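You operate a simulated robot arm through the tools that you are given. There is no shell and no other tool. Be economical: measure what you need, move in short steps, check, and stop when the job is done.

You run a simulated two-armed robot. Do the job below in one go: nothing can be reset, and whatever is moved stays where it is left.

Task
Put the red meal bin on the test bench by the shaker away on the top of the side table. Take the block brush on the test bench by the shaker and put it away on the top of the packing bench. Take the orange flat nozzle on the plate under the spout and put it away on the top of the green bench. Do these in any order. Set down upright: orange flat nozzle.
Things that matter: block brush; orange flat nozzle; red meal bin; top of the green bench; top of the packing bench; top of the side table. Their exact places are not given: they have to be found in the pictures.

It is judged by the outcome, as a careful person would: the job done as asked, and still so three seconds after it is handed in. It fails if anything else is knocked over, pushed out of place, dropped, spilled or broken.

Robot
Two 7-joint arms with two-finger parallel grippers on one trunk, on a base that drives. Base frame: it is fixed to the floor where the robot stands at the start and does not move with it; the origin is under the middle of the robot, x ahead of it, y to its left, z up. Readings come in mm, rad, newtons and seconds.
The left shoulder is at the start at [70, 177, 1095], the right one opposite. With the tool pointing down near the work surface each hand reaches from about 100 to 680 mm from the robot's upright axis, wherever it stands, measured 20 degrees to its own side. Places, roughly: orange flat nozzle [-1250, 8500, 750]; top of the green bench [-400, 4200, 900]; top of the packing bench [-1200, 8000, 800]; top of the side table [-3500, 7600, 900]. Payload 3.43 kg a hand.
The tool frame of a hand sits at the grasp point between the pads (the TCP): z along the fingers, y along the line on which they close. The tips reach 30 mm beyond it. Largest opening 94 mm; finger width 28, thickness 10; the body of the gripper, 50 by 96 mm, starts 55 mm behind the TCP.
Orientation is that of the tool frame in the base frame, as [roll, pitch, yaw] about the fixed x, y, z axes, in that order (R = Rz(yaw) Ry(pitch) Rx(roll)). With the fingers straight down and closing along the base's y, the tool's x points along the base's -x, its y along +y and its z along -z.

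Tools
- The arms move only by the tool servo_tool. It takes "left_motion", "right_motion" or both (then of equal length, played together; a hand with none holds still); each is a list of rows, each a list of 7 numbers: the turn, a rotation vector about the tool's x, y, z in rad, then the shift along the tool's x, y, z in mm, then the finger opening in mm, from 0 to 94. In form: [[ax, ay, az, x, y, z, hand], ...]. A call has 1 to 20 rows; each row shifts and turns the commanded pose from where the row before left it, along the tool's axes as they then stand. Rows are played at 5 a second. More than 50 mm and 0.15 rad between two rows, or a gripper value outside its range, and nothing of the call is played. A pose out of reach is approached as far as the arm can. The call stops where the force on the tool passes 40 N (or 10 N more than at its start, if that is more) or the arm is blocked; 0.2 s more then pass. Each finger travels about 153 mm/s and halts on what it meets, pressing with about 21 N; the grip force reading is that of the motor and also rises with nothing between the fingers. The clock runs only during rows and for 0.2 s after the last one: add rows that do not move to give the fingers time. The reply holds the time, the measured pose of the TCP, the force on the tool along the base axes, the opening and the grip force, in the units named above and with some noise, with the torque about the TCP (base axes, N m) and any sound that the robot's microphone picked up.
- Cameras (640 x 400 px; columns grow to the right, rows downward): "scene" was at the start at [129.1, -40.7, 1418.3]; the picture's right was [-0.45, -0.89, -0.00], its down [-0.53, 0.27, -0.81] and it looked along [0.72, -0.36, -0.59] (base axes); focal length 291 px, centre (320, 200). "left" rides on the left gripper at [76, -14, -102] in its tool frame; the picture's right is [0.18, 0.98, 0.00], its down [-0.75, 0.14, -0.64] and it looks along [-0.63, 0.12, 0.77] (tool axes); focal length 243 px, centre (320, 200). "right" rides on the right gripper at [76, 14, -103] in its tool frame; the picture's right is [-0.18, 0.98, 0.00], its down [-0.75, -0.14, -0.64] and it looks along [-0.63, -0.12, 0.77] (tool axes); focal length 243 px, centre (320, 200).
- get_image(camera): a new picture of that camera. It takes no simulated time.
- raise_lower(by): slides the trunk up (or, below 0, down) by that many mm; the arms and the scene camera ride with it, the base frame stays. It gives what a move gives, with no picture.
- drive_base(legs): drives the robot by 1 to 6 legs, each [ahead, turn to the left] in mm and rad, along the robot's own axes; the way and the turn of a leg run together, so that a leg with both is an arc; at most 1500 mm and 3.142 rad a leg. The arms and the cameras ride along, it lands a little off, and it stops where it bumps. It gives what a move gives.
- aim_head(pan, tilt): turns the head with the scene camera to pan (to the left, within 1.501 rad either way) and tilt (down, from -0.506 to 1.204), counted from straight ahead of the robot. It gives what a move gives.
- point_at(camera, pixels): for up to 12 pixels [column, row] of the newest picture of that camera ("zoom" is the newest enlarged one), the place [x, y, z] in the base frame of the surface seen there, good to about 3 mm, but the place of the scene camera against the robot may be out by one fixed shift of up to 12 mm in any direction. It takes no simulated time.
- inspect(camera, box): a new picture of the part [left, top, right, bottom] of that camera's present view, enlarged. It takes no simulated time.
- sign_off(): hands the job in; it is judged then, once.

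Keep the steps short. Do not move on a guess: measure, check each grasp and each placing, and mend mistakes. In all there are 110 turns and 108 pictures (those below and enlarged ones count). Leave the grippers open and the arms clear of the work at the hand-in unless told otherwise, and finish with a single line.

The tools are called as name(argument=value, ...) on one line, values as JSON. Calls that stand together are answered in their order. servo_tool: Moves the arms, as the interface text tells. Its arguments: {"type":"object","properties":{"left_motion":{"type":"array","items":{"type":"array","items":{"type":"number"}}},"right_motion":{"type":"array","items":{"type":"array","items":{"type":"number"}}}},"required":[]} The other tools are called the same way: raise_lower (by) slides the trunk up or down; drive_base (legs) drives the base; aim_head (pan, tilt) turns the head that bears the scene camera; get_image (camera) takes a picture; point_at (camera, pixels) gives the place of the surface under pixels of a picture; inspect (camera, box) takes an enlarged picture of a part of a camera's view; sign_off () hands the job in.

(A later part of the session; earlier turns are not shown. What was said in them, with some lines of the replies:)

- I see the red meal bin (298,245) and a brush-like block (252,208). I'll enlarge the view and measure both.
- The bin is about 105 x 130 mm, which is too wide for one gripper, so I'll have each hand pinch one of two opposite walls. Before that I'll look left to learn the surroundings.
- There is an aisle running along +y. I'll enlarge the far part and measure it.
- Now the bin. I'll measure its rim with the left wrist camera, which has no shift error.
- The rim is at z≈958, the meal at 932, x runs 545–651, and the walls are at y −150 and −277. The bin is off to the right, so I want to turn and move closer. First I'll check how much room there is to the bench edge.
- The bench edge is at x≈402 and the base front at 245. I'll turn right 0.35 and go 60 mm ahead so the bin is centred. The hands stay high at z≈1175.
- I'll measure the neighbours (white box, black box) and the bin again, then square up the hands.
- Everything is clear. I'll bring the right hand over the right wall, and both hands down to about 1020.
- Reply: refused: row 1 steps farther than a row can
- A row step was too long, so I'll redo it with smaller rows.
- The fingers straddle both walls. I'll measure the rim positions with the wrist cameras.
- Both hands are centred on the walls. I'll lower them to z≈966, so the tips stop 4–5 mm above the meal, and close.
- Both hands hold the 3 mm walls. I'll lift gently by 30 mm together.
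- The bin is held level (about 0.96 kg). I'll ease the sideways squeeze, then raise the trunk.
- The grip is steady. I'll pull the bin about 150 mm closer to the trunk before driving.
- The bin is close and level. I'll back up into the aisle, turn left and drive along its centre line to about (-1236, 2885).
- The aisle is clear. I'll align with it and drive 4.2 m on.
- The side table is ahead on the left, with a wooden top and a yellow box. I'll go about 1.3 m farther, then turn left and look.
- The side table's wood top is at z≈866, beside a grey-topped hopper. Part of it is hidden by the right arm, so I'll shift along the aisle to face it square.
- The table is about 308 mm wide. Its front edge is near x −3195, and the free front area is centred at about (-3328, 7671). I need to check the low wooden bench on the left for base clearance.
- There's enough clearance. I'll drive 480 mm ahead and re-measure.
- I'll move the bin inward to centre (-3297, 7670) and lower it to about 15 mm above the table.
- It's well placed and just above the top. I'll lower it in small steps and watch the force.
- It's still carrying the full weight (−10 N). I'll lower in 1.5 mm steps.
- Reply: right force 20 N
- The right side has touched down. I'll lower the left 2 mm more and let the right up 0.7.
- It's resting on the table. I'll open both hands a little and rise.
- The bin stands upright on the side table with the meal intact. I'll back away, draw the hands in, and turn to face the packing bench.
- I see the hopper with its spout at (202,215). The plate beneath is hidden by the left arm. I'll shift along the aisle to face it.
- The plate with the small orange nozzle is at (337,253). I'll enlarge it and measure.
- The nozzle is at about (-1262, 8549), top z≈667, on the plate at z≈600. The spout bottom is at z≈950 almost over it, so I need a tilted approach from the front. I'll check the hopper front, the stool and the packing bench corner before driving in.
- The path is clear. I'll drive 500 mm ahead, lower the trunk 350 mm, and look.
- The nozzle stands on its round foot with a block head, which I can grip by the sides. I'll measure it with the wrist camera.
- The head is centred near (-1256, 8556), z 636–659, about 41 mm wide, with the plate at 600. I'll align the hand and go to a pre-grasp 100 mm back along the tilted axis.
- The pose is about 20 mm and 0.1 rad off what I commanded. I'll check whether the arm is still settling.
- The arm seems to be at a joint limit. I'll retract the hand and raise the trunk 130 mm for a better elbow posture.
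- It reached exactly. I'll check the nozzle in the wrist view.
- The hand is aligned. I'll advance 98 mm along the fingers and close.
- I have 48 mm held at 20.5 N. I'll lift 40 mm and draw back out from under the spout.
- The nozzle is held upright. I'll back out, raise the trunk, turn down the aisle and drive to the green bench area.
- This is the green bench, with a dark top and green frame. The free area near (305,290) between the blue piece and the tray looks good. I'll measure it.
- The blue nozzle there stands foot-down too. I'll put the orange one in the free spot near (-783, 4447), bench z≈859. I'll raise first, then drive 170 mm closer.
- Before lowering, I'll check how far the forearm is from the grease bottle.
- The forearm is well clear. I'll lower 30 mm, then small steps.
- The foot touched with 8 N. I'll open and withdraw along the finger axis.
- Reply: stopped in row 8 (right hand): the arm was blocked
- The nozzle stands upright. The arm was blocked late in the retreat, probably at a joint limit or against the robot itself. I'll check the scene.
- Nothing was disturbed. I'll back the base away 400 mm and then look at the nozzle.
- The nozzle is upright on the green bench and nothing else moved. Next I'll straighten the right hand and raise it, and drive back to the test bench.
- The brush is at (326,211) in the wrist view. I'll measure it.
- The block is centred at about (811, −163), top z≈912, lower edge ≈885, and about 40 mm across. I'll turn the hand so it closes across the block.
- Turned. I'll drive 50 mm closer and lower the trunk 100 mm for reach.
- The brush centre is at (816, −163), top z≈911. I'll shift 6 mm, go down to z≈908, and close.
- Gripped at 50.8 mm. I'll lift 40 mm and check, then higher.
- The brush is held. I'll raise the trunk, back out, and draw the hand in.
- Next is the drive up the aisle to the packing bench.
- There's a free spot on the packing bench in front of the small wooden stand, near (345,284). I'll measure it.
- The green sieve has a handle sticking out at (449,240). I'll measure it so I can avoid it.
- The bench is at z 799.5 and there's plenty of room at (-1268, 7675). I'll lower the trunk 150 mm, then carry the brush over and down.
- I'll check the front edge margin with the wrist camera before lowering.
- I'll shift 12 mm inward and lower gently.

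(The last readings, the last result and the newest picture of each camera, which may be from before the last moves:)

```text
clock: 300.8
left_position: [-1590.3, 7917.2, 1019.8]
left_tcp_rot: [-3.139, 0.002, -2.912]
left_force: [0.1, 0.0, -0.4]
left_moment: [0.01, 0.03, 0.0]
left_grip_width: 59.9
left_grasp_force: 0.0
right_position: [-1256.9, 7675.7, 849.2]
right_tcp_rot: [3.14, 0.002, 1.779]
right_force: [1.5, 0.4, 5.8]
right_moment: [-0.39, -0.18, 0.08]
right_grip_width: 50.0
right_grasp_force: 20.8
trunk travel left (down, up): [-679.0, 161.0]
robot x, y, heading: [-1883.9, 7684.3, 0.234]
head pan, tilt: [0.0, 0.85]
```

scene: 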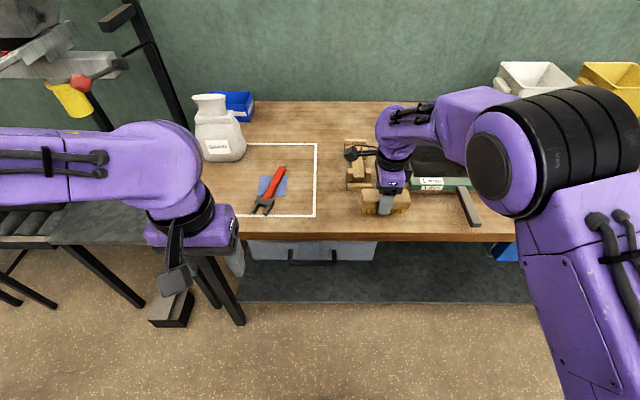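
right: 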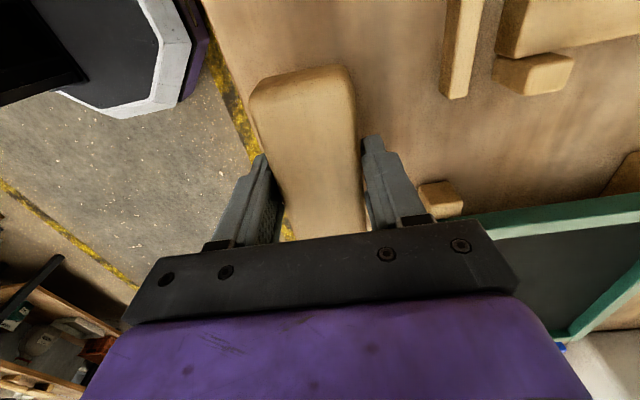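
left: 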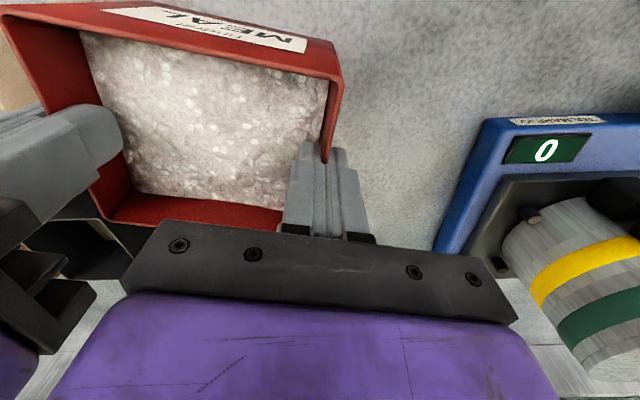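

It touched with about 6 N. I'll release and rise straight up.

servo_tool(right_motion=[[0, 0, 0, 0, 0, 0.5, 20], [0, 0, 0, 0, 0, 0, 54], [0, 0, 0, 0, 0, 0, 64], [0, 0, 0, 0, 0, 0, 64], [0, 0, 0, 0, 0, -10, 64], [0, 0, 0, 0, 0, -30, 64], [0, 0, 0, 0, 0, -40, 64], [0, 0, 0, 0, 0, -40, 64], [0, 0, 0, 0, 0, -40, 64], [0, 0, 0, 0, 0, 0, 64]])

drive_base(legs=[[-450, 0]])

aim_head(pan=0.0, tilt=0.55)

get_image(camera="scene")

inspect(camera="scene", box=[290, 200, 450, 300])

```text
clock: 303.0
left_position: [-1587.8, 7915.2, 1020.0]
left_tcp_rot: [3.141, 0.002, -2.911]
left_force: [0.7, -0.4, -0.6]
left_moment: [0.0, 0.02, 0.02]
left_grip_width: 60.1
left_grasp_force: 0.1
right_position: [-1258.9, 7675.0, 1007.5]
right_tcp_rot: [3.141, 0.002, 1.779]
right_force: [-0.1, 0.0, 0.7]
right_moment: [0.01, 0.02, 0.03]
right_grip_width: 63.9
right_grasp_force: 0.1
trunk travel left (down, up): [-679.0, 161.0]
robot x, y, heading: [-1886.1, 7684.2, 0.232]
head pan, tilt: [0.0, 0.85]
```

```text
clock: 305.7
left_position: [-2026.9, 7813.5, 1017.6]
left_tcp_rot: [3.141, 0.001, -2.912]
left_force: [0.7, -0.1, 0.6]
left_moment: [-0.01, -0.03, 0.0]
left_grip_width: 60.1
left_grasp_force: 0.0
right_position: [-1696.7, 7572.9, 1007.0]
right_tcp_rot: [-3.141, 0.002, 1.777]
right_force: [1.0, -0.1, -0.4]
right_moment: [0.01, 0.0, -0.02]
right_grip_width: 63.9
right_grasp_force: 0.1
trunk travel left (down, up): [-679.0, 161.0]
robot x, y, heading: [-2323.1, 7583.0, 0.227]
head pan, tilt: [0.0, 0.85]
```

```text
clock: 306.5
left_position: [-2027.4, 7813.0, 1020.1]
left_tcp_rot: [-3.141, 0.002, -2.911]
left_force: [0.4, -0.4, 0.4]
left_moment: [-0.02, 0.03, -0.03]
left_grip_width: 60.2
left_grasp_force: 0.0
right_position: [-1696.7, 7572.4, 1008.2]
right_tcp_rot: [-3.14, 0.002, 1.777]
right_force: [0.7, 0.6, 0.7]
right_moment: [0.04, -0.01, 0.03]
right_grip_width: 64.1
right_grasp_force: 0.1
trunk travel left (down, up): [-679.0, 161.0]
robot x, y, heading: [-2320.9, 7585.8, 0.232]
head pan, tilt: [0.0, 0.55]
```

```text
32 pictures are left
```

scene: 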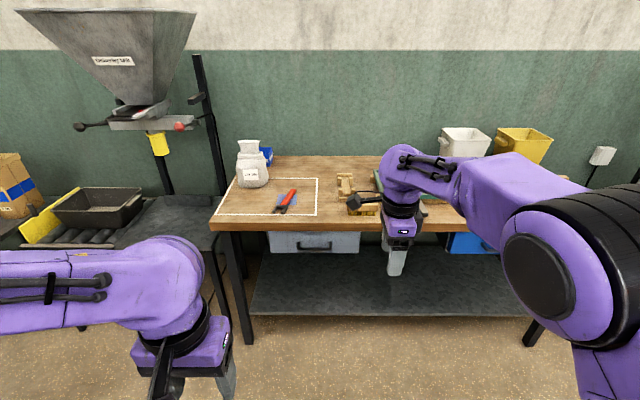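

```text
4.00 times, centred on (370, 250) of scene
```

zoom: 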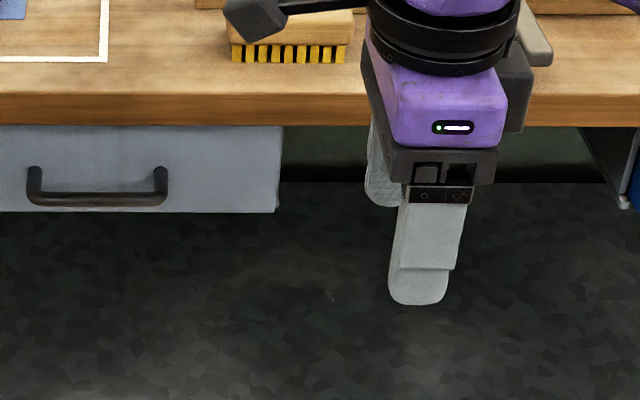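

The brush stands on its bristles on the packing bench and everything around it is undisturbed. I'll open both grippers fully, then hand in.

servo_tool(left_motion=[[0, 0, 0, 0, 0, 0, 94], [0, 0, 0, 0, 0, 0, 94]], right_motion=[[0, 0, 0, 0, 0, 0, 94], [0, 0, 0, 0, 0, 0, 94]])

sign_off()

```text
clock: 307.1
left_position: [-2025.6, 7813.8, 1019.0]
left_tcp_rot: [-3.142, 0.001, -2.911]
left_force: [-0.3, 0.7, 0.5]
left_moment: [-0.01, 0.0, -0.02]
left_grip_width: 94.0
left_grasp_force: 0.0
right_position: [-1696.4, 7573.2, 1007.0]
right_tcp_rot: [3.141, 0.002, 1.778]
right_force: [-0.2, 0.1, -0.1]
right_moment: [0.03, 0.0, 0.02]
right_grip_width: 94.2
right_grasp_force: 0.1
trunk travel left (down, up): [-679.0, 161.0]
robot x, y, heading: [-2325.0, 7582.9, 0.231]
head pan, tilt: [0.0, 0.55]
```

```text
The job is handed in.
```

The red meal bin is on the side table, the orange flat nozzle stands upright on the green bench, the block brush is on the packing bench, and the job is handed in.
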